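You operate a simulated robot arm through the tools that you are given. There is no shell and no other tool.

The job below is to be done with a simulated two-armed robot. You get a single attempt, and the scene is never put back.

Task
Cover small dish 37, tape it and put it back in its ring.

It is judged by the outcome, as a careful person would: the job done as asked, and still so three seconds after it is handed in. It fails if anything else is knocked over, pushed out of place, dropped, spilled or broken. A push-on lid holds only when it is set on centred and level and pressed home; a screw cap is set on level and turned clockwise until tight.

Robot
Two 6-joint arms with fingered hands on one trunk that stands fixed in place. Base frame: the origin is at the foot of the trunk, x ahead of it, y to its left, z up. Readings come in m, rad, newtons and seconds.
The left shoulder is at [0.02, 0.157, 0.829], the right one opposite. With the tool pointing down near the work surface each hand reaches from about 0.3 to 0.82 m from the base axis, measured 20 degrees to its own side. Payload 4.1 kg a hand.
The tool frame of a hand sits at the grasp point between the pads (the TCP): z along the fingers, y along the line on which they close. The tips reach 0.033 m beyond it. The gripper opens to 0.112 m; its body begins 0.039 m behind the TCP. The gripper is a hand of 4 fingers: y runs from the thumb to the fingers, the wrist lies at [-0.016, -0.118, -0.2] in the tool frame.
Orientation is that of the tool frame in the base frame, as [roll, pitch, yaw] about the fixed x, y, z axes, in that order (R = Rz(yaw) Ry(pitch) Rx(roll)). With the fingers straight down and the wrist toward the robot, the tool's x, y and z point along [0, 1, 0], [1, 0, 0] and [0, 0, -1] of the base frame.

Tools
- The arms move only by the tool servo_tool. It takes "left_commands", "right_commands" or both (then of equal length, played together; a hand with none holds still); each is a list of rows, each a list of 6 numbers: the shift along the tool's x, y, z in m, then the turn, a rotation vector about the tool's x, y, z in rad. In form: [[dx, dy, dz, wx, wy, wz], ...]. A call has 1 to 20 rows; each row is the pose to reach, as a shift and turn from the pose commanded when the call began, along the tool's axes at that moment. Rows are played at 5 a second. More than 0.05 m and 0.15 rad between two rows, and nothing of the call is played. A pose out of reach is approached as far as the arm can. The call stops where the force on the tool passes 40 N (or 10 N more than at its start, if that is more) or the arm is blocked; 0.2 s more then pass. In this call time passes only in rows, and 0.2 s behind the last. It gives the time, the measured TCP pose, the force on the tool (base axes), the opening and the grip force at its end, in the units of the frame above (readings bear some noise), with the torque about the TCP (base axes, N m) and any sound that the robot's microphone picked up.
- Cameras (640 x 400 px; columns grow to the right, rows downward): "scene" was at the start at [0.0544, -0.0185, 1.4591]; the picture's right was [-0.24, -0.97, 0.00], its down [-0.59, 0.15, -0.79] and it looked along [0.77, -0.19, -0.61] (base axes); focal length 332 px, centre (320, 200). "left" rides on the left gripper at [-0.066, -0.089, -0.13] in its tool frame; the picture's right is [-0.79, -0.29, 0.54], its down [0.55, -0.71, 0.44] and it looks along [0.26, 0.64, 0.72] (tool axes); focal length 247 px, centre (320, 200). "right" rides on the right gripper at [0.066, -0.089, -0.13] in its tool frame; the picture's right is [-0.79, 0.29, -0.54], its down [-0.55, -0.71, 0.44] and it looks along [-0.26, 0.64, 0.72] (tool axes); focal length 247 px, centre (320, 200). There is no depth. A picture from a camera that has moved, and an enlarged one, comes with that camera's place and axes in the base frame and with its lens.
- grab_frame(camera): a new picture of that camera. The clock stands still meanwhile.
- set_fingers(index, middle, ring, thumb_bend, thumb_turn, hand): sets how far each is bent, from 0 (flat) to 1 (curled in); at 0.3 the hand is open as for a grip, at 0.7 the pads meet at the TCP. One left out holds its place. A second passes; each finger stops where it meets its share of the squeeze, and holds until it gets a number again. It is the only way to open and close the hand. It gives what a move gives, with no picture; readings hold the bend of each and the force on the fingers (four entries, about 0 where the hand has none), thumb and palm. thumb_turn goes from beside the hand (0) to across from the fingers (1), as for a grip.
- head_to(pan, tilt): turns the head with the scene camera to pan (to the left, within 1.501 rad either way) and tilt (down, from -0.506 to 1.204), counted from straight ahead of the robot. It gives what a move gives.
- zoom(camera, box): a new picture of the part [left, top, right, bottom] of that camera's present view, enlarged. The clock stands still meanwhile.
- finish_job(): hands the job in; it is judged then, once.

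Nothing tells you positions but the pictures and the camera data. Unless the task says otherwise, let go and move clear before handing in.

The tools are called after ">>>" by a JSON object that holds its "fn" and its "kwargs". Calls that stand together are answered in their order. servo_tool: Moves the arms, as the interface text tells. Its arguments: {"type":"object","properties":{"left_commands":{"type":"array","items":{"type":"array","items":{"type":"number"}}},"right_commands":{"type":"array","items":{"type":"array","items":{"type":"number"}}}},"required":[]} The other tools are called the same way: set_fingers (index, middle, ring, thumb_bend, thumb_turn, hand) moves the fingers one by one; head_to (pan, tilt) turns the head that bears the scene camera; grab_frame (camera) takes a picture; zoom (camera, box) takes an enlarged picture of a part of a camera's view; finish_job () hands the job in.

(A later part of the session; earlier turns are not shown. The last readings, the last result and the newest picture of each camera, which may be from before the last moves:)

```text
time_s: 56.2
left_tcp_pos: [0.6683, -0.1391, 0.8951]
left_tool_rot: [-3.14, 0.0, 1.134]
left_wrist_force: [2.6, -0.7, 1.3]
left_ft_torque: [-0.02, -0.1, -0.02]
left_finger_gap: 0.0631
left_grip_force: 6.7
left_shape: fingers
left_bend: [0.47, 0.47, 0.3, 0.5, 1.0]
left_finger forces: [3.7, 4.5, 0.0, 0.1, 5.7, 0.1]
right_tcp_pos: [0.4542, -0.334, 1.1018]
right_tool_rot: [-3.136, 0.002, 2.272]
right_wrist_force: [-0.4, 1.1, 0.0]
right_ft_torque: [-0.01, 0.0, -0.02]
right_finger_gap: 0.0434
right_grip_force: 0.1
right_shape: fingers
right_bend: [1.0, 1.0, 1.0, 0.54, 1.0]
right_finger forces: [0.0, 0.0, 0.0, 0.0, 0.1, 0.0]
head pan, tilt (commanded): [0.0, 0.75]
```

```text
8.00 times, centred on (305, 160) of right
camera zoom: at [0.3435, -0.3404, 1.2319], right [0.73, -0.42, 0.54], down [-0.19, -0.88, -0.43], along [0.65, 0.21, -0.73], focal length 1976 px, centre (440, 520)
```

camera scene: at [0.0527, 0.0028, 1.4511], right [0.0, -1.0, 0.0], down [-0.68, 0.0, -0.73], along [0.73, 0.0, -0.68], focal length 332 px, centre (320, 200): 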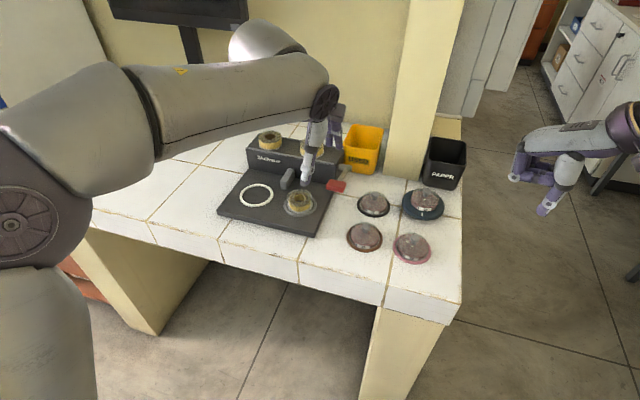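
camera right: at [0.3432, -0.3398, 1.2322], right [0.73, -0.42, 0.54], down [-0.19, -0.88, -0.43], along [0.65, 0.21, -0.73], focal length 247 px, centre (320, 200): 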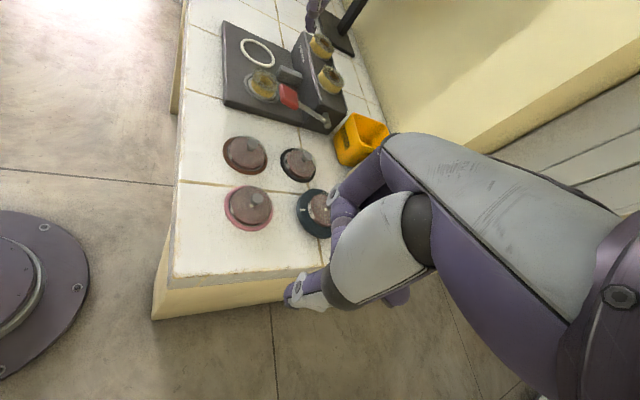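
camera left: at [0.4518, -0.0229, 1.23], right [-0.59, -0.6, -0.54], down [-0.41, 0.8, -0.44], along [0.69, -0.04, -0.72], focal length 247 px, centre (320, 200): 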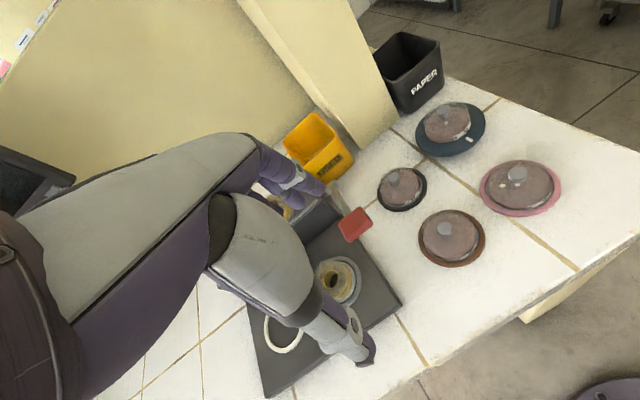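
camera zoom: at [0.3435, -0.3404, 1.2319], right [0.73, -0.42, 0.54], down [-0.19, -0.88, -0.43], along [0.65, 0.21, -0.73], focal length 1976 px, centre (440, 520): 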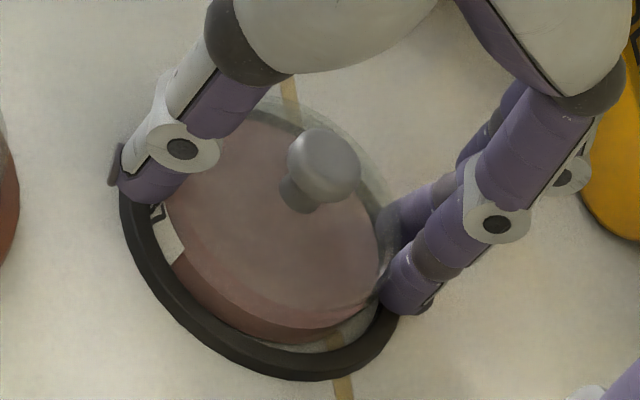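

Balanced but modest squeeze; I'll add a little more before lifting.

>>> {"fn": "set_fingers", "kwargs": {"hand": "left", "index": 0.55, "middle": 0.55, "thumb_bend": 0.63}}

>>> {"fn": "servo_tool", "kwargs": {"left_commands": [[0, 0, -0.002, 0, 0, 0], [0, 0, -0.005, 0, 0, 0], [0, 0, -0.009, 0, 0, 0]]}}

>>> {"fn": "zoom", "kwargs": {"camera": "right", "box": [275, 135, 335, 185]}}

>>> {"fn": "zoom", "kwargs": {"camera": "left", "box": [280, 180, 400, 320]}}

```text
time_s: 57.2
left_tcp_pos: [0.6686, -0.1395, 0.8934]
left_tool_rot: [-3.141, -0.001, 1.136]
left_wrist_force: [2.7, -1.9, 1.8]
left_ft_torque: [-0.09, -0.15, -0.02]
left_finger_gap: 0.0622
left_grip_force: 13.3
left_shape: fingers
left_bend: [0.47, 0.48, 0.3, 0.52, 1.0]
left_finger forces: [7.5, 8.0, 0.1, 0.1, 11.7, 0.0]
right_tcp_pos: [0.4523, -0.3343, 1.1024]
right_tool_rot: [-3.134, 0.002, 2.273]
right_wrist_force: [0.1, -0.2, 0.0]
right_ft_torque: [0.0, -0.02, 0.01]
right_finger_gap: 0.0434
right_grip_force: 0.1
right_shape: fingers
right_bend: [1.0, 1.0, 1.0, 0.54, 1.0]
right_finger forces: [0.0, 0.0, 0.1, 0.0, 0.0, 0.1]
head pan, tilt (commanded): [0.0, 0.75]
```

```text
time_s: 58.0
left_tcp_pos: [0.667, -0.1385, 0.9034]
left_tool_rot: [-3.14, 0.0, 1.135]
left_wrist_force: [2.8, -1.2, -2.7]
left_ft_torque: [-0.04, -0.07, 0.04]
left_finger_gap: 0.062
left_grip_force: 12.9
left_shape: fingers
left_bend: [0.47, 0.48, 0.3, 0.53, 1.0]
left_finger forces: [6.9, 7.4, 0.0, 0.1, 11.1, 0.0]
right_tcp_pos: [0.453, -0.3333, 1.1032]
right_tool_rot: [-3.135, 0.002, 2.273]
right_wrist_force: [0.2, 0.5, -0.8]
right_ft_torque: [0.02, -0.01, 0.0]
right_finger_gap: 0.0432
right_grip_force: 0.1
right_shape: fingers
right_bend: [1.0, 1.0, 1.0, 0.54, 1.0]
right_finger forces: [0.0, 0.0, 0.1, 0.1, 0.1, 0.0]
head pan, tilt (commanded): [0.0, 0.75]
```

```text
8.00 times, centred on (305, 160) of right
camera zoom: at [0.3436, -0.3404, 1.2319], right [0.73, -0.42, 0.54], down [-0.19, -0.88, -0.43], along [0.65, 0.21, -0.73], focal length 1976 px, centre (440, 520)
```

zoom: 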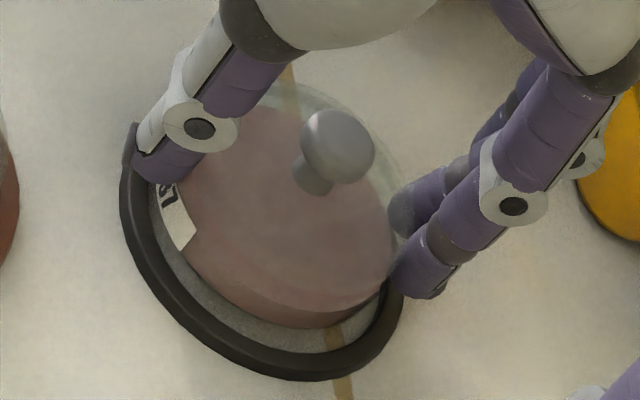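

```text
2.86 times, centred on (340, 250) of left
camera zoom: at [0.5599, -0.1615, 1.0325], right [-0.59, -0.6, -0.54], down [-0.41, 0.8, -0.43], along [0.69, -0.04, -0.72], focal length 706 px, centre (263, 57)
```

zoom: 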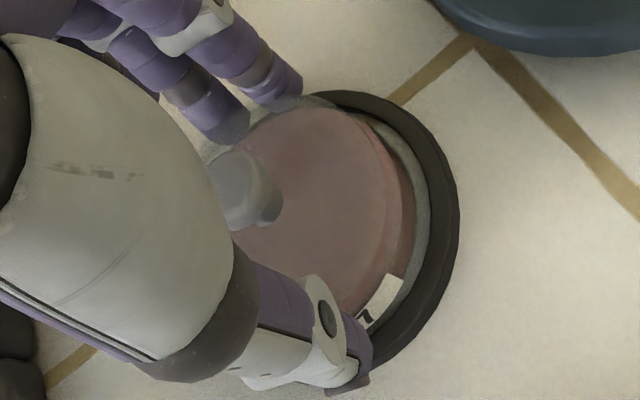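

The covered dish is rising with a firm grip, but it is rubbing the near wall of its ring (about 3 N sideways). I'll ease 1.5 mm forward while lifting.

>>> {"fn": "servo_tool", "kwargs": {"left_commands": [[0, 0.0015, 0, 0, 0, 0], [0, 0.0015, -0.003, 0, 0, 0], [0, 0.0015, -0.007, 0, 0, 0]]}}

>>> {"fn": "zoom", "kwargs": {"camera": "right", "box": [275, 135, 335, 185]}}

>>> {"fn": "zoom", "kwargs": {"camera": "scene", "box": [350, 170, 400, 220]}}

```text
time_s: 58.8
left_tcp_pos: [0.6689, -0.1399, 0.9099]
left_tool_rot: [3.141, 0.001, 1.134]
left_wrist_force: [1.0, 0.9, -1.2]
left_ft_torque: [0.0, 0.02, 0.0]
left_finger_gap: 0.0619
left_grip_force: 13.6
left_shape: fingers
left_bend: [0.47, 0.49, 0.3, 0.53, 1.0]
left_finger forces: [6.2, 7.0, 0.0, 0.0, 13.0, 0.0]
right_tcp_pos: [0.4529, -0.3338, 1.1014]
right_tool_rot: [-3.136, 0.001, 2.272]
right_wrist_force: [0.1, 0.0, 0.0]
right_ft_torque: [0.0, -0.02, 0.0]
right_finger_gap: 0.0432
right_grip_force: 0.1
right_shape: fingers
right_bend: [1.0, 1.0, 1.0, 0.54, 1.0]
right_finger forces: [0.0, 0.0, 0.0, 0.1, 0.1, 0.0]
head pan, tilt (commanded): [0.0, 0.75]
```

```text
8.00 times, centred on (305, 160) of right
camera zoom: at [0.3435, -0.3404, 1.2319], right [0.73, -0.42, 0.54], down [-0.19, -0.88, -0.43], along [0.65, 0.21, -0.73], focal length 1976 px, centre (440, 520)
```

zoom: 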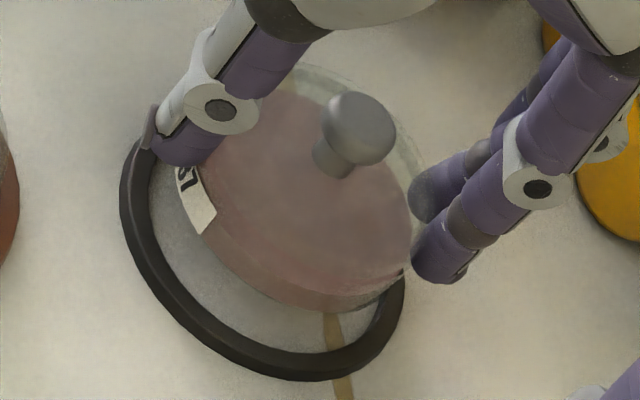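

```text
8.00 times, centred on (375, 195) of scene
camera zoom: at [0.0532, 0.0022, 1.4511], right [0.0, -1.0, 0.0], down [-0.68, 0.0, -0.73], along [0.73, 0.0, -0.68], focal length 2659 px, centre (-120, 240)
```

zoom: 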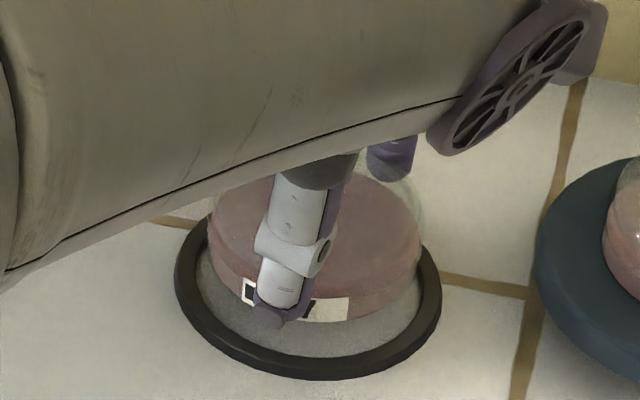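

The dish is free and balanced in the grip (13.2 N vs 13.0 N), and its ring stayed put. I'll lift and carry it back and up, to pass in front of and above the lever.

>>> {"fn": "servo_tool", "kwargs": {"left_commands": [[0, 0, -0.02, 0, 0, 0], [0, 0, -0.05, 0, 0, 0], [0.0022, -0.026, -0.07, 0, 0, 0], [0.0044, -0.052, -0.09, 0, 0, 0], [0.0066, -0.0781, -0.11, 0, 0, 0]]}}

>>> {"fn": "grab_frame", "kwargs": {"camera": "left"}}

>>> {"fn": "zoom", "kwargs": {"camera": "right", "box": [240, 40, 360, 180]}}

>>> {"fn": "grab_frame", "kwargs": {"camera": "scene"}}

```text
time_s: 60.0
left_tcp_pos: [0.6017, -0.1005, 1.0182]
left_tool_rot: [-3.14, 0.002, 1.135]
left_wrist_force: [0.1, -0.5, -1.6]
left_ft_torque: [0.02, 0.02, -0.02]
left_finger_gap: 0.0619
left_grip_force: 13.1
left_shape: fingers
left_bend: [0.47, 0.49, 0.3, 0.53, 1.0]
left_finger forces: [6.2, 7.0, 0.0, 0.0, 12.7, 0.0]
right_tcp_pos: [0.4533, -0.333, 1.1022]
right_tool_rot: [-3.134, 0.003, 2.272]
right_wrist_force: [0.7, -0.9, -0.2]
right_ft_torque: [0.03, 0.0, 0.05]
right_finger_gap: 0.0431
right_grip_force: 0.0
right_shape: fingers
right_bend: [1.0, 1.0, 1.0, 0.54, 1.0]
right_finger forces: [0.0, 0.0, 0.0, 0.1, 0.0, 0.0]
head pan, tilt (commanded): [0.0, 0.75]
```

```text
taken
camera left: at [0.4939, -0.1228, 1.1497], right [-0.6, -0.6, -0.54], down [-0.41, 0.8, -0.43], along [0.69, -0.04, -0.72], focal length 247 px, centre (320, 200)
```

left: 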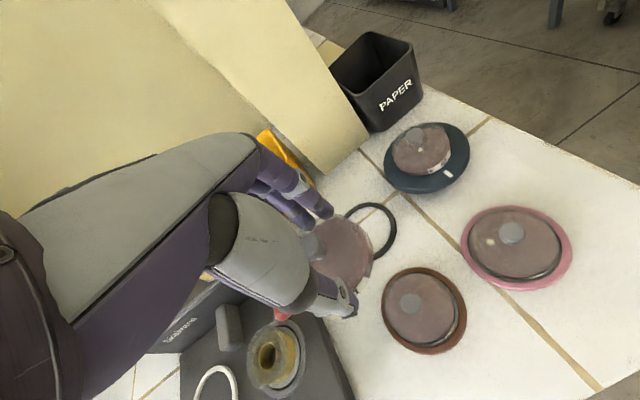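

```text
2.86 times, centred on (300, 110) of right
camera zoom: at [0.3439, -0.3406, 1.2317], right [0.73, -0.42, 0.54], down [-0.19, -0.88, -0.43], along [0.65, 0.21, -0.73], focal length 706 px, centre (377, 457)
```

zoom: 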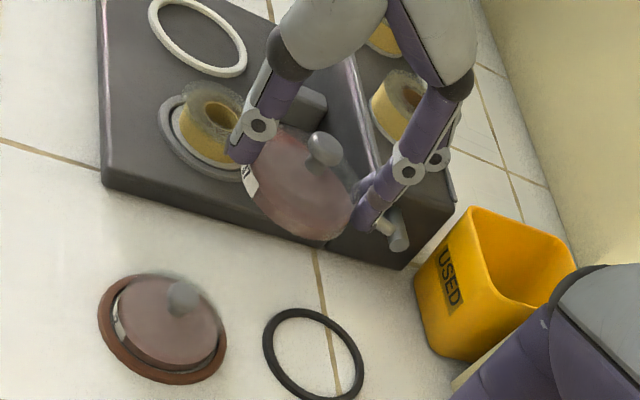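

```text
taken
camera scene: at [0.0536, 0.0019, 1.451], right [0.0, -1.0, 0.0], down [-0.68, 0.0, -0.73], along [0.73, 0.0, -0.68], focal length 332 px, centre (320, 200)
```

scene: 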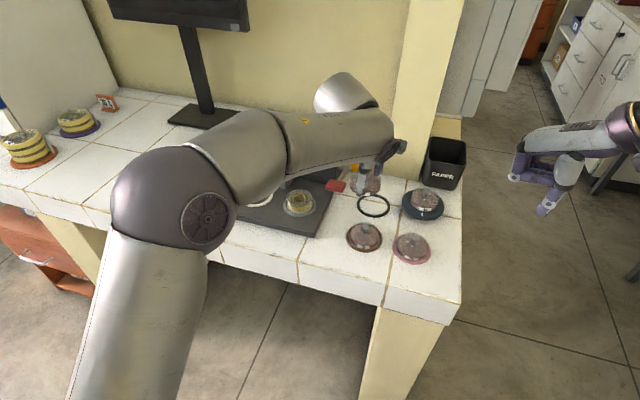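

The dish is held securely in the air above the bench. Next, carry it left across, in front of and above the lever and tape roll.

>>> {"fn": "servo_tool", "kwargs": {"left_commands": [[0.029, -0.0135, 0, 0, 0, 0], [0.058, -0.027, 0, 0, 0, 0], [0.087, -0.0406, 0, 0, 0, 0], [0.116, -0.0541, 0, 0, 0, 0], [0.145, -0.0676, 0, 0, 0, 0]]}}

>>> {"fn": "zoom", "kwargs": {"camera": "right", "box": [200, 0, 360, 140]}}

>>> {"fn": "grab_frame", "kwargs": {"camera": "left"}}

>>> {"fn": "grab_frame", "kwargs": {"camera": "scene"}}

```text
time_s: 61.2
left_tcp_pos: [0.6023, 0.06, 1.0191]
left_tool_rot: [3.141, 0.001, 1.134]
left_wrist_force: [-1.0, -0.1, -0.5]
left_ft_torque: [0.04, -0.05, -0.01]
left_finger_gap: 0.0619
left_grip_force: 13.6
left_shape: fingers
left_bend: [0.47, 0.49, 0.3, 0.53, 1.0]
left_finger forces: [6.4, 6.9, 0.0, 0.0, 12.7, 0.1]
right_tcp_pos: [0.4528, -0.3339, 1.1026]
right_tool_rot: [-3.135, 0.001, 2.272]
right_wrist_force: [-0.4, -0.5, -0.4]
right_ft_torque: [0.0, -0.01, 0.0]
right_finger_gap: 0.0432
right_grip_force: 0.1
right_shape: fingers
right_bend: [1.0, 1.0, 1.0, 0.54, 1.0]
right_finger forces: [0.0, 0.0, 0.0, 0.0, 0.0, 0.0]
head pan, tilt (commanded): [0.0, 0.75]
```

```text
2.86 times, centred on (280, 70) of right
camera zoom: at [0.3435, -0.3407, 1.2318], right [0.73, -0.42, 0.54], down [-0.19, -0.88, -0.43], along [0.65, 0.21, -0.73], focal length 706 px, centre (434, 571)
```

zoom: 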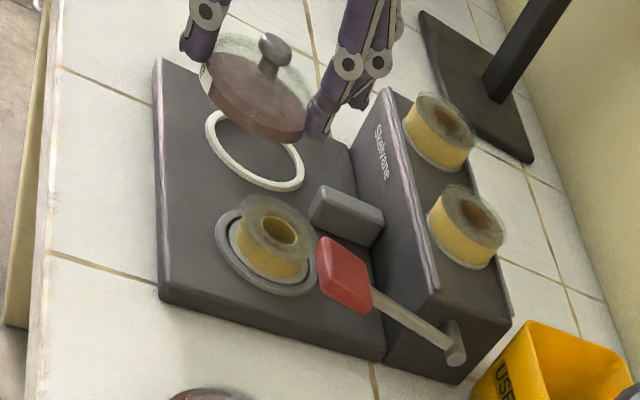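

```text
taken
camera left: at [0.4937, 0.0371, 1.1502], right [-0.59, -0.6, -0.54], down [-0.41, 0.8, -0.44], along [0.69, -0.04, -0.72], focal length 247 px, centre (320, 200)
```

left: 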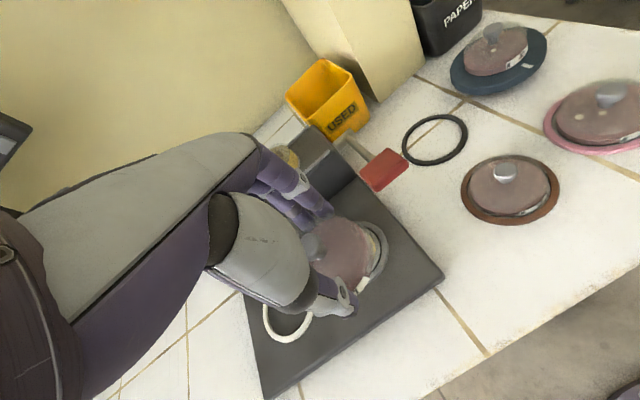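

```text
taken
camera scene: at [0.0533, 0.0018, 1.4511], right [0.0, -1.0, 0.0], down [-0.68, 0.0, -0.73], along [0.73, 0.0, -0.68], focal length 332 px, centre (320, 200)
```

scene: 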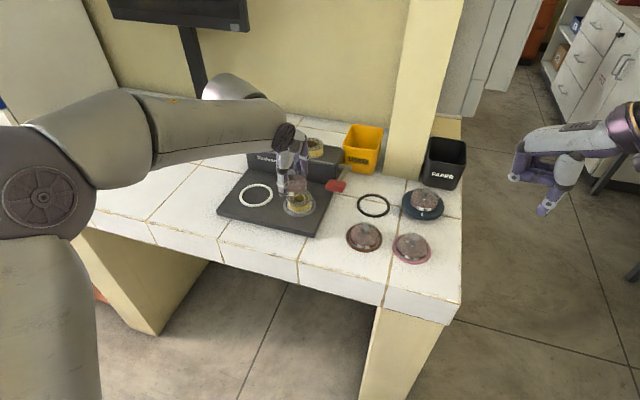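

>>> {"fn": "zoom", "kwargs": {"camera": "left", "box": [280, 180, 400, 320]}}

>>> {"fn": "zoom", "kwargs": {"camera": "scene", "box": [270, 155, 330, 215]}}

>>> {"fn": "zoom", "kwargs": {"camera": "right", "box": [235, 0, 315, 60]}}

```text
2.86 times, centred on (340, 250) of left
camera zoom: at [0.4937, 0.0371, 1.1502], right [-0.59, -0.6, -0.54], down [-0.41, 0.8, -0.44], along [0.69, -0.04, -0.72], focal length 706 px, centre (263, 57)
```

zoom: 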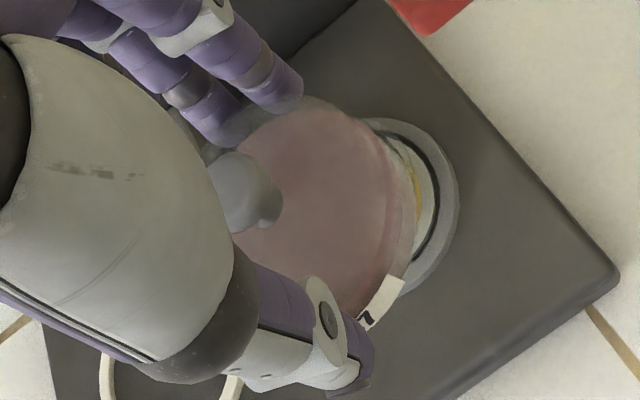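

```text
6.67 times, centred on (300, 185) of scene
camera zoom: at [0.0533, 0.0018, 1.4511], right [0.0, -1.0, 0.0], down [-0.68, 0.0, -0.73], along [0.73, 0.0, -0.68], focal length 2216 px, centre (453, 300)
```

zoom: 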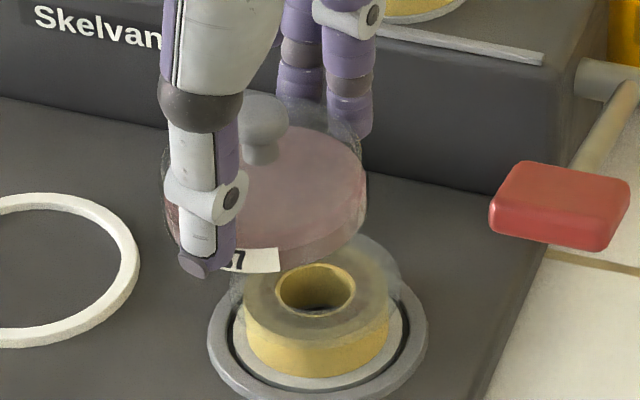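

```text
6.67 times, centred on (275, 30) of right
camera zoom: at [0.3435, -0.3407, 1.2318], right [0.73, -0.42, 0.54], down [-0.19, -0.88, -0.43], along [0.65, 0.21, -0.73], focal length 1646 px, centre (620, 1333)
```

zoom: 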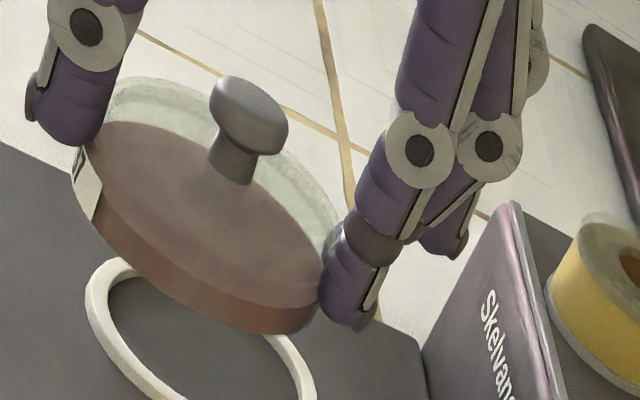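

The dish sits level and centred in the left grip (within about 2 mm of the grasp point). I'll move it over the white seat ring, staying about 40 mm above it, then check alignment.

>>> {"fn": "servo_tool", "kwargs": {"left_commands": [[0.0264, 0.0065, 0.006, 0, 0, 0], [0.0529, 0.0131, 0.014, 0, 0, 0], [0.0793, 0.0196, 0.025, 0, 0, 0], [0.1058, 0.0262, 0.042, 0, 0, 0], [0.1322, 0.0327, 0.06, 0, 0, 0]]}}

>>> {"fn": "zoom", "kwargs": {"camera": "right", "box": [220, 0, 320, 100]}}

>>> {"fn": "zoom", "kwargs": {"camera": "scene", "box": [225, 150, 305, 230]}}

>>> {"fn": "zoom", "kwargs": {"camera": "left", "box": [260, 180, 420, 340]}}

```text
time_s: 62.4
left_tcp_pos: [0.688, 0.166, 0.9586]
left_tool_rot: [-3.141, 0.0, 1.136]
left_wrist_force: [0.0, -0.1, -1.6]
left_ft_torque: [-0.01, -0.01, 0.05]
left_finger_gap: 0.0617
left_grip_force: 12.7
left_shape: fingers
left_bend: [0.47, 0.49, 0.3, 0.53, 1.0]
left_finger forces: [6.3, 6.9, 0.0, 0.0, 12.6, 0.0]
right_tcp_pos: [0.452, -0.3328, 1.1036]
right_tool_rot: [-3.135, 0.001, 2.273]
right_wrist_force: [0.2, -1.2, 0.3]
right_ft_torque: [0.04, -0.02, 0.01]
right_finger_gap: 0.0434
right_grip_force: 0.2
right_shape: fingers
right_bend: [1.0, 1.0, 1.0, 0.54, 1.0]
right_finger forces: [0.0, 0.0, 0.0, 0.0, 0.1, 0.0]
head pan, tilt (commanded): [0.0, 0.75]
```

```text
4.00 times, centred on (270, 50) of right
camera zoom: at [0.3432, -0.3405, 1.232], right [0.73, -0.42, 0.54], down [-0.19, -0.88, -0.43], along [0.65, 0.21, -0.73], focal length 988 px, centre (520, 800)
```

zoom: 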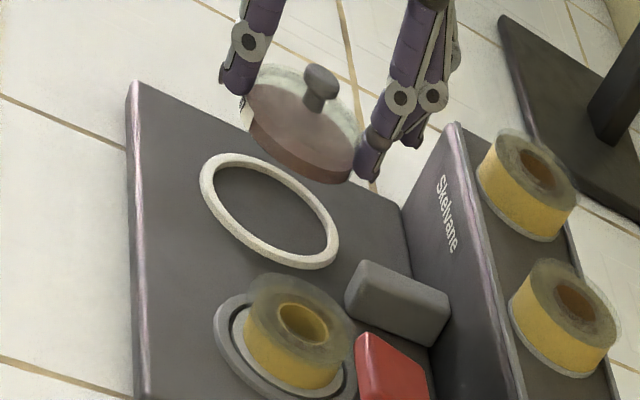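

```text
5.00 times, centred on (265, 190) of scene
camera zoom: at [0.0529, 0.002, 1.4511], right [0.0, -1.0, 0.0], down [-0.68, 0.0, -0.73], along [0.73, 0.0, -0.68], focal length 1662 px, centre (595, 250)
```

zoom: 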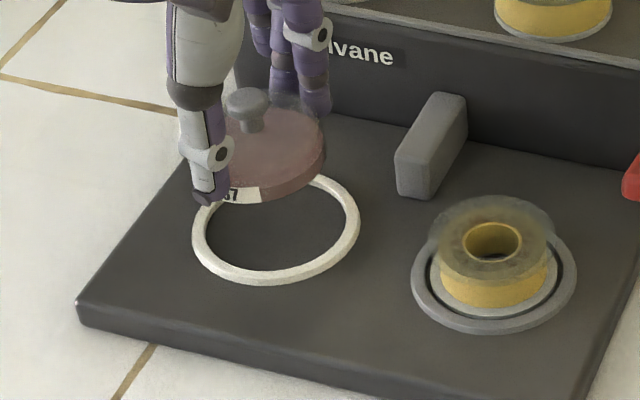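

```text
2.50 times, centred on (340, 260) of left
camera zoom: at [0.5791, 0.1439, 1.0896], right [-0.59, -0.6, -0.54], down [-0.41, 0.8, -0.44], along [0.69, -0.04, -0.72], focal length 617 px, centre (270, 50)
```

zoom: 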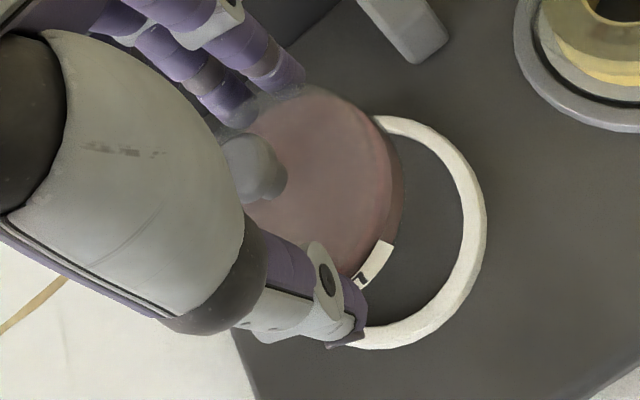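

Comparing all cameras, the dish should shift about 4 mm back and 3 mm right to be centred over the white ring. I'll apply this and lower to roughly 10 mm above the ring for a closer check.

>>> {"fn": "servo_tool", "kwargs": {"left_commands": [[-0.0044, -0.0023, 0, 0, 0, 0], [-0.0044, -0.0023, 0.012, 0, 0, 0], [-0.0044, -0.0023, 0.025, 0, 0, 0]]}}

>>> {"fn": "zoom", "kwargs": {"camera": "scene", "box": [235, 165, 285, 215]}}

>>> {"fn": "zoom", "kwargs": {"camera": "left", "box": [280, 190, 400, 310]}}

>>> {"fn": "zoom", "kwargs": {"camera": "right", "box": [230, 10, 290, 70]}}

```text
time_s: 63.2
left_tcp_pos: [0.6825, 0.1622, 0.9343]
left_tool_rot: [3.141, 0.0, 1.135]
left_wrist_force: [0.4, 0.6, -0.7]
left_ft_torque: [0.01, 0.0, -0.03]
left_finger_gap: 0.062
left_grip_force: 13.5
left_shape: fingers
left_bend: [0.47, 0.49, 0.3, 0.53, 1.0]
left_finger forces: [6.4, 6.9, 0.0, 0.1, 12.6, 0.0]
right_tcp_pos: [0.4518, -0.3342, 1.1029]
right_tool_rot: [-3.135, 0.002, 2.272]
right_wrist_force: [0.0, -1.0, -0.8]
right_ft_torque: [0.01, 0.03, -0.02]
right_finger_gap: 0.0433
right_grip_force: 0.1
right_shape: fingers
right_bend: [1.0, 1.0, 1.0, 0.54, 1.0]
right_finger forces: [0.1, 0.0, 0.0, 0.0, 0.0, 0.0]
head pan, tilt (commanded): [0.0, 0.75]
```

```text
8.00 times, centred on (260, 190) of scene
camera zoom: at [0.0531, 0.0022, 1.4511], right [0.0, -1.0, 0.0], down [-0.68, 0.0, -0.73], along [0.73, 0.0, -0.68], focal length 2659 px, centre (800, 280)
```

zoom: 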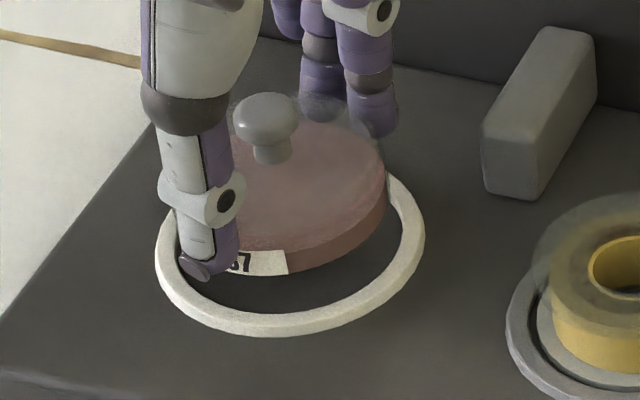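

```text
3.33 times, centred on (340, 250) of left
camera zoom: at [0.5751, 0.1401, 1.0646], right [-0.59, -0.6, -0.54], down [-0.41, 0.8, -0.44], along [0.69, -0.04, -0.72], focal length 823 px, centre (253, 33)
```

zoom: 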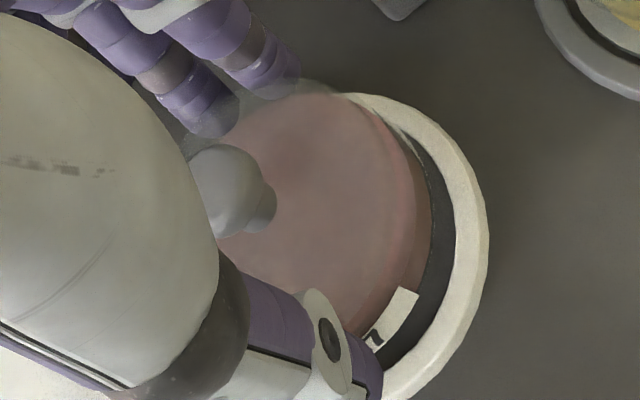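

```text
6.67 times, centred on (260, 40) of right
camera zoom: at [0.3435, -0.3404, 1.2319], right [0.73, -0.42, 0.54], down [-0.19, -0.88, -0.43], along [0.65, 0.21, -0.73], focal length 1646 px, centre (720, 1267)
```

zoom: 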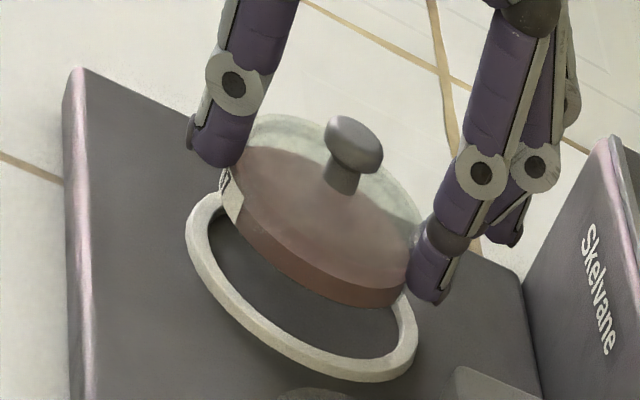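

The dish is aligned with the ring to within about 1–2 mm in all three views. I'll lower in small steps, watching the force to tell the seat from the ring's rim.

>>> {"fn": "servo_tool", "kwargs": {"left_commands": [[0, 0, 0.004, 0, 0, 0], [0, 0, 0.008, 0, 0, 0], [0, 0, 0.011, 0, 0, 0]]}}

>>> {"fn": "zoom", "kwargs": {"camera": "right", "box": [230, 10, 290, 70]}}

>>> {"fn": "zoom", "kwargs": {"camera": "scene", "box": [235, 165, 285, 215]}}

>>> {"fn": "zoom", "kwargs": {"camera": "left", "box": [280, 190, 400, 310]}}

```text
time_s: 64.0
left_tcp_pos: [0.6826, 0.1613, 0.9233]
left_tool_rot: [-3.141, 0.0, 1.136]
left_wrist_force: [2.7, 0.5, -2.2]
left_ft_torque: [0.01, -0.11, 0.0]
left_finger_gap: 0.0618
left_grip_force: 13.3
left_shape: fingers
left_bend: [0.47, 0.49, 0.3, 0.53, 1.0]
left_finger forces: [6.4, 8.3, 0.1, 0.0, 11.8, 0.0]
right_tcp_pos: [0.4535, -0.3344, 1.1033]
right_tool_rot: [-3.134, 0.003, 2.274]
right_wrist_force: [0.0, 0.5, -0.4]
right_ft_torque: [-0.01, -0.01, -0.03]
right_finger_gap: 0.0435
right_grip_force: 0.2
right_shape: fingers
right_bend: [1.0, 1.0, 1.0, 0.54, 1.0]
right_finger forces: [0.1, 0.1, 0.0, 0.0, 0.1, 0.1]
head pan, tilt (commanded): [0.0, 0.75]
```

```text
6.67 times, centred on (260, 40) of right
camera zoom: at [0.3436, -0.3403, 1.2319], right [0.73, -0.42, 0.54], down [-0.19, -0.88, -0.43], along [0.65, 0.21, -0.73], focal length 1646 px, centre (720, 1267)
```

zoom: 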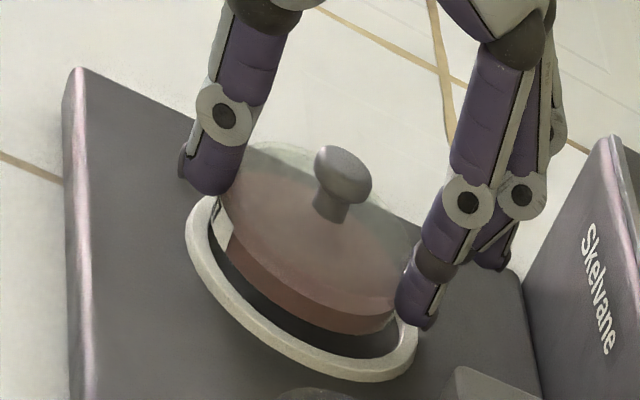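

```text
8.00 times, centred on (260, 190) of scene
camera zoom: at [0.0533, 0.0022, 1.451], right [0.0, -1.0, 0.0], down [-0.68, 0.0, -0.73], along [0.73, 0.0, -0.68], focal length 2659 px, centre (800, 280)
```

zoom: 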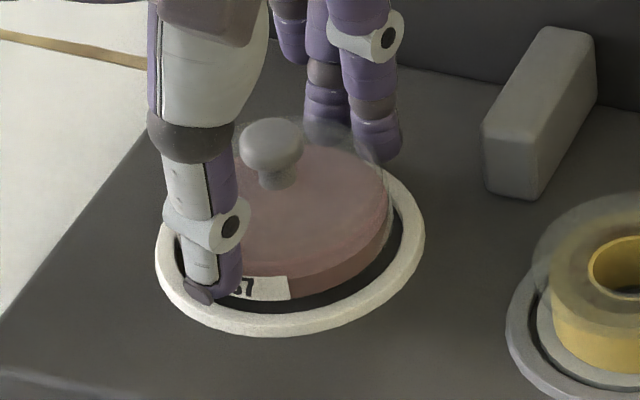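

```text
3.33 times, centred on (340, 250) of left
camera zoom: at [0.5753, 0.14, 1.0537], right [-0.59, -0.6, -0.54], down [-0.41, 0.8, -0.44], along [0.69, -0.04, -0.72], focal length 823 px, centre (253, 33)
```

zoom: 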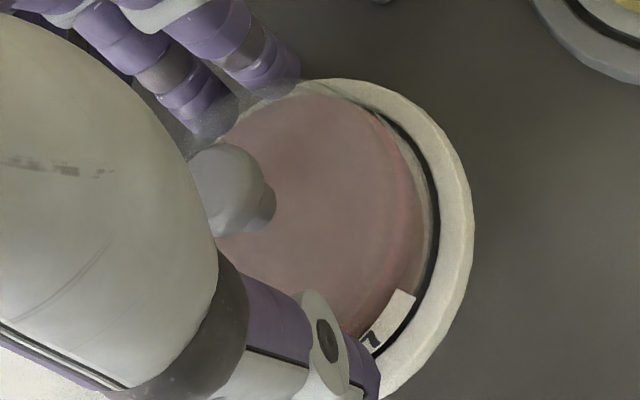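

The dish is touching the near inside wall of the ring (about 2.7 N sideways). I'll ease 2 mm forward and check that the sideways force vanishes.

>>> {"fn": "servo_tool", "kwargs": {"left_commands": [[0, 0.001, 0, 0, 0, 0], [0, 0.002, 0, 0, 0, 0]]}}

```text
time_s: 64.6
left_tcp_pos: [0.6859, 0.1609, 0.923]
left_tool_rot: [3.14, 0.001, 1.134]
left_wrist_force: [2.5, 1.7, -2.0]
left_ft_torque: [0.07, -0.1, -0.02]
left_finger_gap: 0.0619
left_grip_force: 12.9
left_shape: fingers
left_bend: [0.47, 0.49, 0.3, 0.53, 1.0]
left_finger forces: [6.1, 8.1, 0.0, 0.1, 12.1, 0.0]
right_tcp_pos: [0.4527, -0.3341, 1.1026]
right_tool_rot: [-3.133, 0.003, 2.272]
right_wrist_force: [0.0, 0.4, -0.4]
right_ft_torque: [-0.01, 0.04, 0.03]
right_finger_gap: 0.0432
right_grip_force: 0.1
right_shape: fingers
right_bend: [1.0, 1.0, 1.0, 0.54, 1.0]
right_finger forces: [0.0, 0.0, 0.1, 0.0, 0.0, 0.0]
head pan, tilt (commanded): [0.0, 0.75]
```

>>> {"fn": "zoom", "kwargs": {"camera": "scene", "box": [245, 180, 280, 208]}}

>>> {"fn": "zoom", "kwargs": {"camera": "left", "box": [320, 205, 400, 315]}}

>>> {"fn": "zoom", "kwargs": {"camera": "right", "box": [240, 30, 280, 70]}}

```text
14.29 times, centred on (262, 194) of scene
camera zoom: at [0.0533, 0.0023, 1.451], right [0.0, -1.0, 0.0], down [-0.68, 0.0, -0.73], along [0.73, 0.0, -0.68], focal length 4749 px, centre (1141, 286)
```

zoom: 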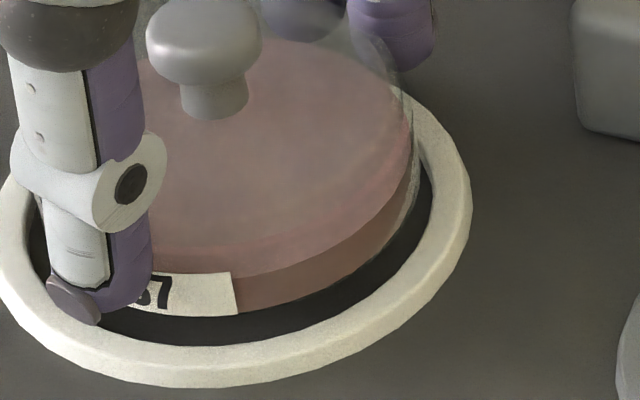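

```text
3.64 times, centred on (360, 260) of left
camera zoom: at [0.5771, 0.1393, 1.0537], right [-0.59, -0.6, -0.54], down [-0.41, 0.8, -0.44], along [0.69, -0.04, -0.72], focal length 898 px, centre (174, -18)
```

zoom: 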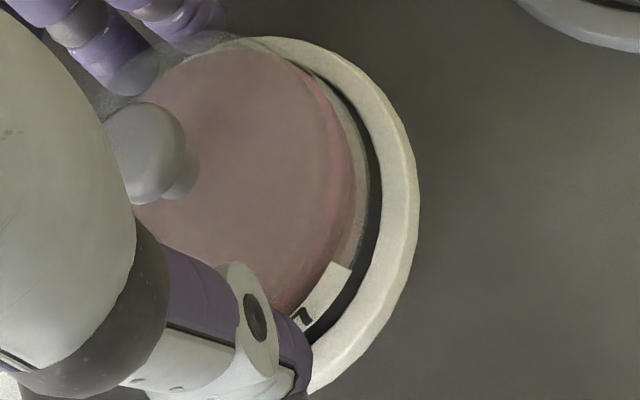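

```text
10.00 times, centred on (260, 50) of right
camera zoom: at [0.3436, -0.3403, 1.2319], right [0.73, -0.42, 0.54], down [-0.19, -0.88, -0.43], along [0.65, 0.21, -0.73], focal length 2470 px, centre (920, 1700)
```

zoom: 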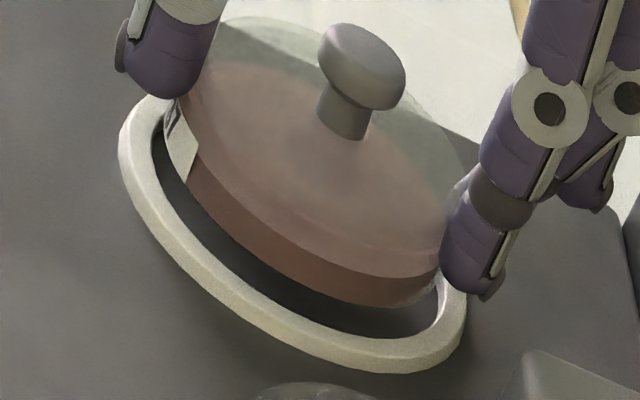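

>>> {"fn": "servo_tool", "kwargs": {"left_commands": [[0, 0, -0.002, 0, 0, 0], [0, 0, -0.004, 0, 0, 0]]}}

>>> {"fn": "zoom", "kwargs": {"camera": "scene", "box": [245, 180, 280, 208]}}

```text
time_s: 65.2
left_tcp_pos: [0.6852, 0.1612, 0.9283]
left_tool_rot: [-3.14, -0.001, 1.134]
left_wrist_force: [-1.0, -0.8, -0.5]
left_ft_torque: [-0.01, -0.02, 0.02]
left_finger_gap: 0.0617
left_grip_force: 12.7
left_shape: fingers
left_bend: [0.47, 0.49, 0.3, 0.53, 1.0]
left_finger forces: [6.5, 7.0, 0.0, 0.1, 12.8, 0.1]
right_tcp_pos: [0.4532, -0.3335, 1.1028]
right_tool_rot: [-3.133, 0.002, 2.274]
right_wrist_force: [0.1, 0.3, 0.4]
right_ft_torque: [0.0, 0.0, 0.01]
right_finger_gap: 0.0434
right_grip_force: 0.1
right_shape: fingers
right_bend: [1.0, 1.0, 1.0, 0.54, 1.0]
right_finger forces: [0.0, 0.1, 0.1, 0.0, 0.0, 0.1]
head pan, tilt (commanded): [0.0, 0.75]
```

```text
14.29 times, centred on (262, 194) of scene
camera zoom: at [0.0532, 0.0022, 1.4511], right [0.0, -1.0, 0.0], down [-0.68, 0.0, -0.73], along [0.73, 0.0, -0.68], focal length 4749 px, centre (1141, 286)
```

zoom: 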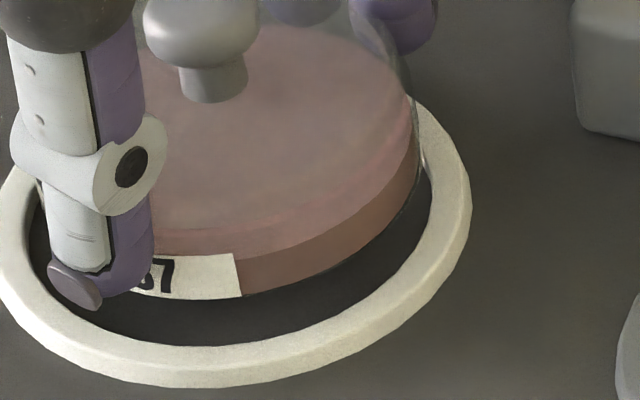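

Raising 4 mm removed the sideways force, so something does touch there. I suspect the dish is slightly tilted in the grip; I'll zoom in closely to check its tilt and height over the ring.

>>> {"fn": "zoom", "kwargs": {"camera": "right", "box": [245, 28, 275, 58]}}

>>> {"fn": "zoom", "kwargs": {"camera": "scene", "box": [240, 170, 280, 206]}}

>>> {"fn": "zoom", "kwargs": {"camera": "right", "box": [225, 15, 315, 85]}}

```text
13.33 times, centred on (260, 43) of right
camera zoom: at [0.3435, -0.3404, 1.2319], right [0.73, -0.42, 0.54], down [-0.19, -0.88, -0.43], along [0.65, 0.21, -0.73], focal length 3293 px, centre (1120, 2293)
```

zoom: 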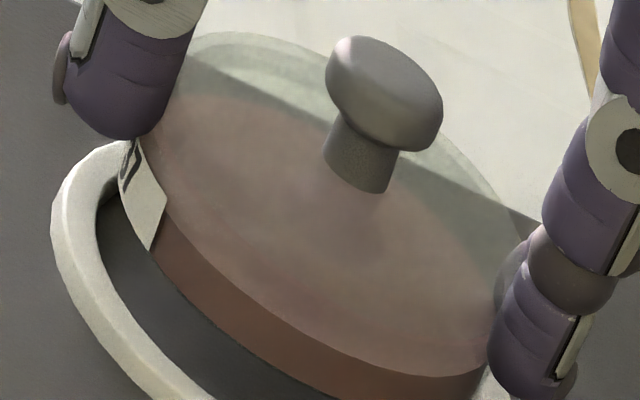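

```text
11.11 times, centred on (260, 188) of scene
camera zoom: at [0.0532, 0.0022, 1.4511], right [0.0, -1.0, 0.0], down [-0.68, 0.0, -0.73], along [0.73, 0.0, -0.68], focal length 3693 px, centre (987, 333)
```

zoom: 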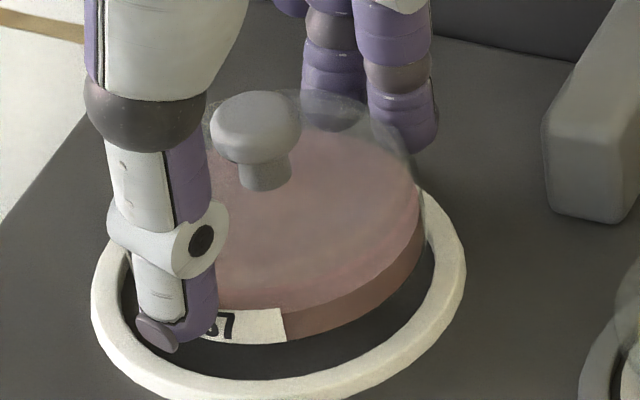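

```text
5.71 times, centred on (270, 50) of right
camera zoom: at [0.3435, -0.3404, 1.2319], right [0.73, -0.42, 0.54], down [-0.19, -0.88, -0.43], along [0.65, 0.21, -0.73], focal length 1411 px, centre (606, 1057)
```

zoom: 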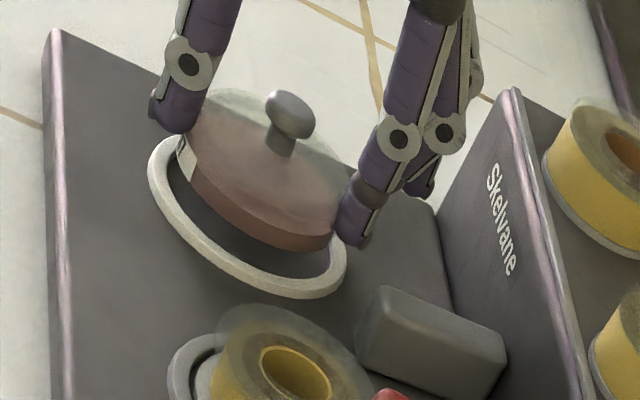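

From two views the knob axis leans several degrees towards the robot and right, so the dish is tilted in the grip, near side low. I'll raise a little and rotate the hand to level it.

>>> {"fn": "servo_tool", "kwargs": {"left_commands": [[0, 0, -0.012, 0, 0, 0], [0.0029, 0.0023, -0.012, 0.065, -0.08, 0]]}}

>>> {"fn": "zoom", "kwargs": {"camera": "right", "box": [245, 20, 275, 50]}}

>>> {"fn": "zoom", "kwargs": {"camera": "scene", "box": [240, 165, 280, 201]}}

>>> {"fn": "zoom", "kwargs": {"camera": "right", "box": [235, 15, 295, 75]}}

```text
time_s: 65.8
left_tcp_pos: [0.6886, 0.1641, 0.9406]
left_tool_rot: [-3.077, 0.08, 1.136]
left_wrist_force: [-0.2, -0.4, -0.4]
left_ft_torque: [-0.01, 0.03, 0.02]
left_finger_gap: 0.0617
left_grip_force: 12.9
left_shape: fingers
left_bend: [0.47, 0.49, 0.3, 0.53, 1.0]
left_finger forces: [6.4, 7.0, 0.1, 0.1, 12.7, 0.0]
right_tcp_pos: [0.4521, -0.334, 1.1023]
right_tool_rot: [-3.135, 0.004, 2.273]
right_wrist_force: [-0.1, -0.3, -0.4]
right_ft_torque: [0.05, -0.02, 0.0]
right_finger_gap: 0.0432
right_grip_force: 0.0
right_shape: fingers
right_bend: [1.0, 1.0, 1.0, 0.54, 1.0]
right_finger forces: [0.1, 0.1, 0.0, 0.1, 0.1, 0.0]
head pan, tilt (commanded): [0.0, 0.75]
```

```text
13.33 times, centred on (260, 35) of right
camera zoom: at [0.3434, -0.3404, 1.2319], right [0.73, -0.42, 0.54], down [-0.19, -0.88, -0.43], along [0.65, 0.21, -0.73], focal length 3293 px, centre (1120, 2400)
```

zoom: 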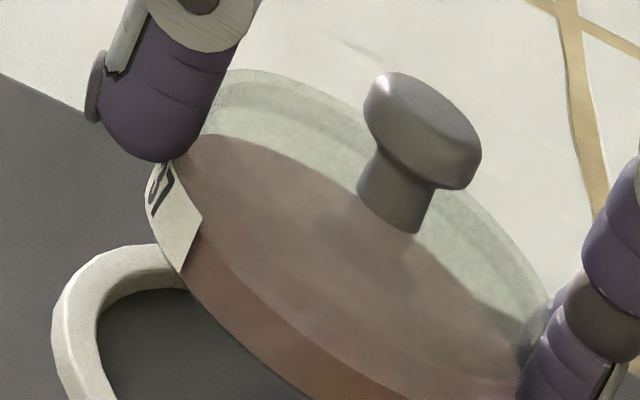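

```text
11.11 times, centred on (260, 183) of scene
camera zoom: at [0.053, 0.0022, 1.4511], right [0.0, -1.0, 0.0], down [-0.68, 0.0, -0.73], along [0.73, 0.0, -0.68], focal length 3693 px, centre (987, 389)
```

zoom: 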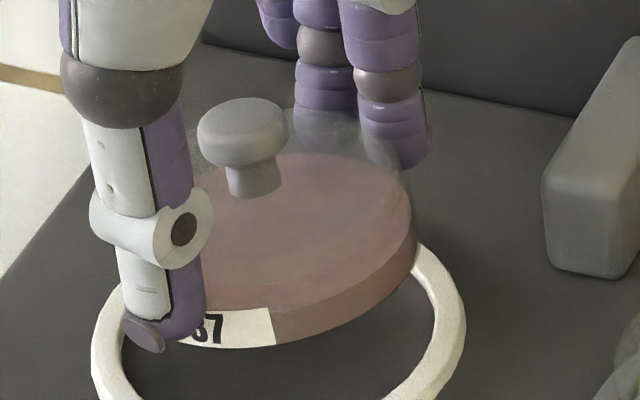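

```text
6.67 times, centred on (265, 45) of right
camera zoom: at [0.3434, -0.3404, 1.2319], right [0.73, -0.42, 0.54], down [-0.19, -0.88, -0.43], along [0.65, 0.21, -0.73], focal length 1646 px, centre (687, 1233)
```

zoom: 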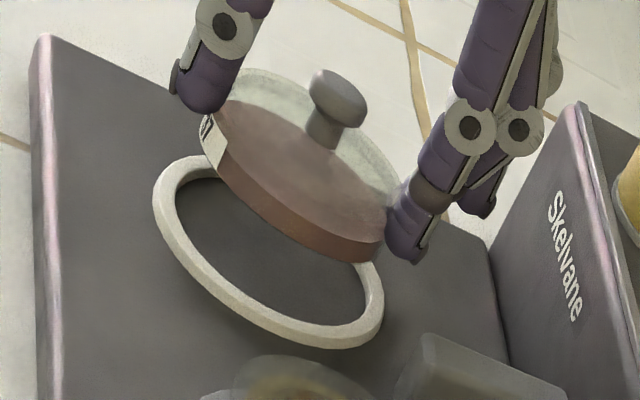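

The dish now appears level to within a couple of degrees. Height estimates of the plate disagree between cameras, so I'll measure the plate's thickness directly at its front edge.

>>> {"fn": "zoom", "kwargs": {"camera": "scene", "box": [295, 215, 335, 245]}}

>>> {"fn": "zoom", "kwargs": {"camera": "right", "box": [215, 60, 275, 120]}}

>>> {"fn": "zoom", "kwargs": {"camera": "scene", "box": [208, 190, 248, 230]}}

```text
13.33 times, centred on (315, 230) of scene
camera zoom: at [0.053, 0.0022, 1.4511], right [0.0, -1.0, 0.0], down [-0.68, 0.0, -0.73], along [0.73, 0.0, -0.68], focal length 4432 px, centre (387, -200)
```

zoom: 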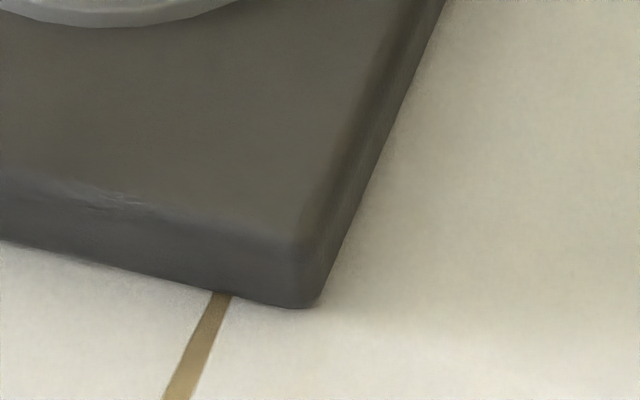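

```text
6.67 times, centred on (245, 90) of right
camera zoom: at [0.3434, -0.3404, 1.2319], right [0.73, -0.42, 0.54], down [-0.19, -0.88, -0.43], along [0.65, 0.21, -0.73], focal length 1646 px, centre (820, 933)
```

zoom: 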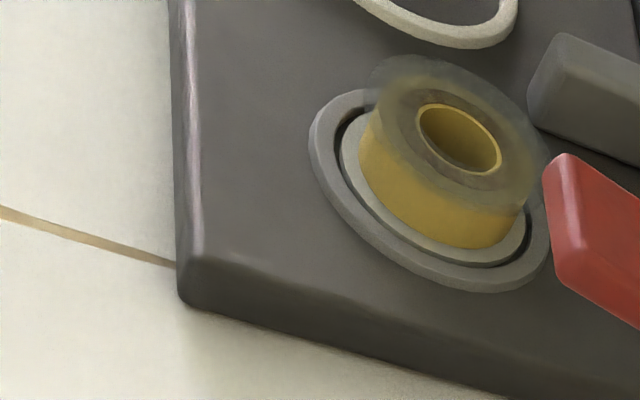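

```text
10.00 times, centred on (228, 210) of scene
camera zoom: at [0.053, 0.0022, 1.4511], right [0.0, -1.0, 0.0], down [-0.68, 0.0, -0.73], along [0.73, 0.0, -0.68], focal length 3324 px, centre (1240, 100)
```

zoom: 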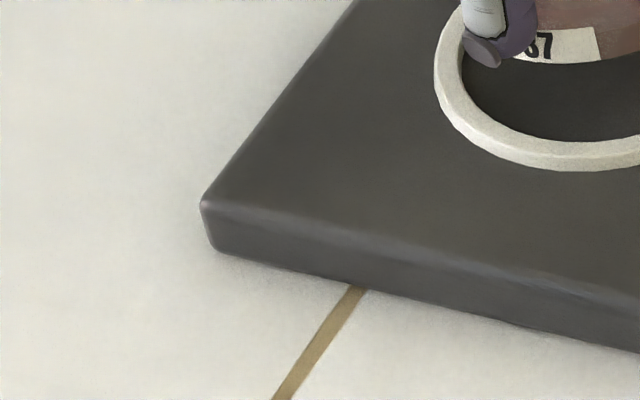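

The plate is only about 15 mm thick (top ≈0.869), so the ring lies lower than I assumed; the earlier touch was the dish's low near edge. Scene and right cameras together now put the dish directly over the ring (within about 1 mm), 26 mm above it. I'll lower 21 mm and check.

>>> {"fn": "servo_tool", "kwargs": {"left_commands": [[0.0006, 0.0005, 0.007, 0, 0, 0], [0.0011, 0.0009, 0.014, 0, 0, 0], [0.0017, 0.0014, 0.0209, 0, 0, 0]]}}

>>> {"fn": "zoom", "kwargs": {"camera": "right", "box": [235, 20, 295, 80]}}

>>> {"fn": "zoom", "kwargs": {"camera": "scene", "box": [240, 174, 280, 210]}}

>>> {"fn": "zoom", "kwargs": {"camera": "left", "box": [300, 190, 400, 310]}}

```text
time_s: 66.6
left_tcp_pos: [0.6879, 0.1623, 0.9189]
left_tool_rot: [-3.076, 0.079, 1.137]
left_wrist_force: [2.2, 0.9, -3.3]
left_ft_torque: [0.03, -0.14, -0.01]
left_finger_gap: 0.0621
left_grip_force: 13.1
left_shape: fingers
left_bend: [0.47, 0.49, 0.3, 0.53, 1.0]
left_finger forces: [6.3, 8.4, 0.1, 0.1, 11.7, 0.0]
right_tcp_pos: [0.4538, -0.333, 1.1025]
right_tool_rot: [-3.133, 0.002, 2.273]
right_wrist_force: [0.4, 0.9, -0.9]
right_ft_torque: [-0.01, -0.02, 0.0]
right_finger_gap: 0.0434
right_grip_force: 0.1
right_shape: fingers
right_bend: [1.0, 1.0, 1.0, 0.54, 1.0]
right_finger forces: [0.0, 0.0, 0.0, 0.0, 0.1, 0.0]
head pan, tilt (commanded): [0.0, 0.75]
```

```text
6.67 times, centred on (265, 50) of right
camera zoom: at [0.3436, -0.3403, 1.2319], right [0.73, -0.42, 0.54], down [-0.19, -0.88, -0.43], along [0.65, 0.21, -0.73], focal length 1646 px, centre (687, 1200)
```

zoom: 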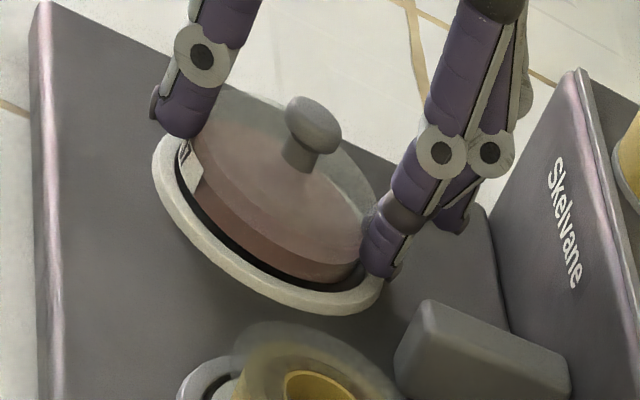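

```text
11.11 times, centred on (260, 192) of scene
camera zoom: at [0.0533, 0.0023, 1.451], right [0.0, -1.0, 0.0], down [-0.68, 0.0, -0.73], along [0.73, 0.0, -0.68], focal length 3693 px, centre (987, 289)
```

zoom: 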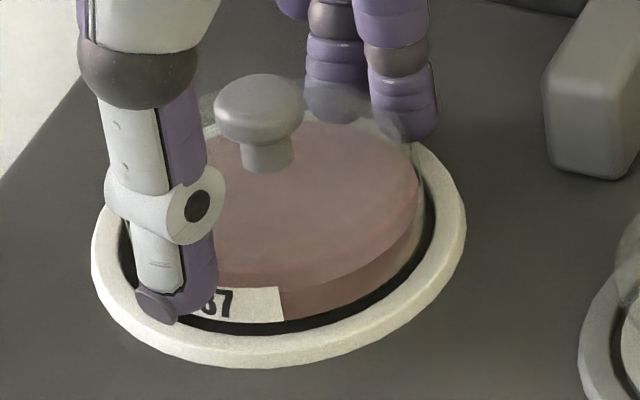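

```text
3.33 times, centred on (350, 250) of left
camera zoom: at [0.5929, 0.147, 1.0591], right [-0.64, -0.62, -0.45], down [-0.45, 0.78, -0.43], along [0.62, -0.07, -0.78], focal length 823 px, centre (220, 33)
```

zoom: 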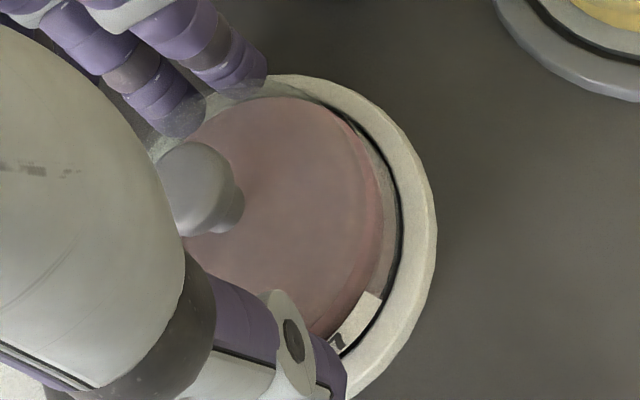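

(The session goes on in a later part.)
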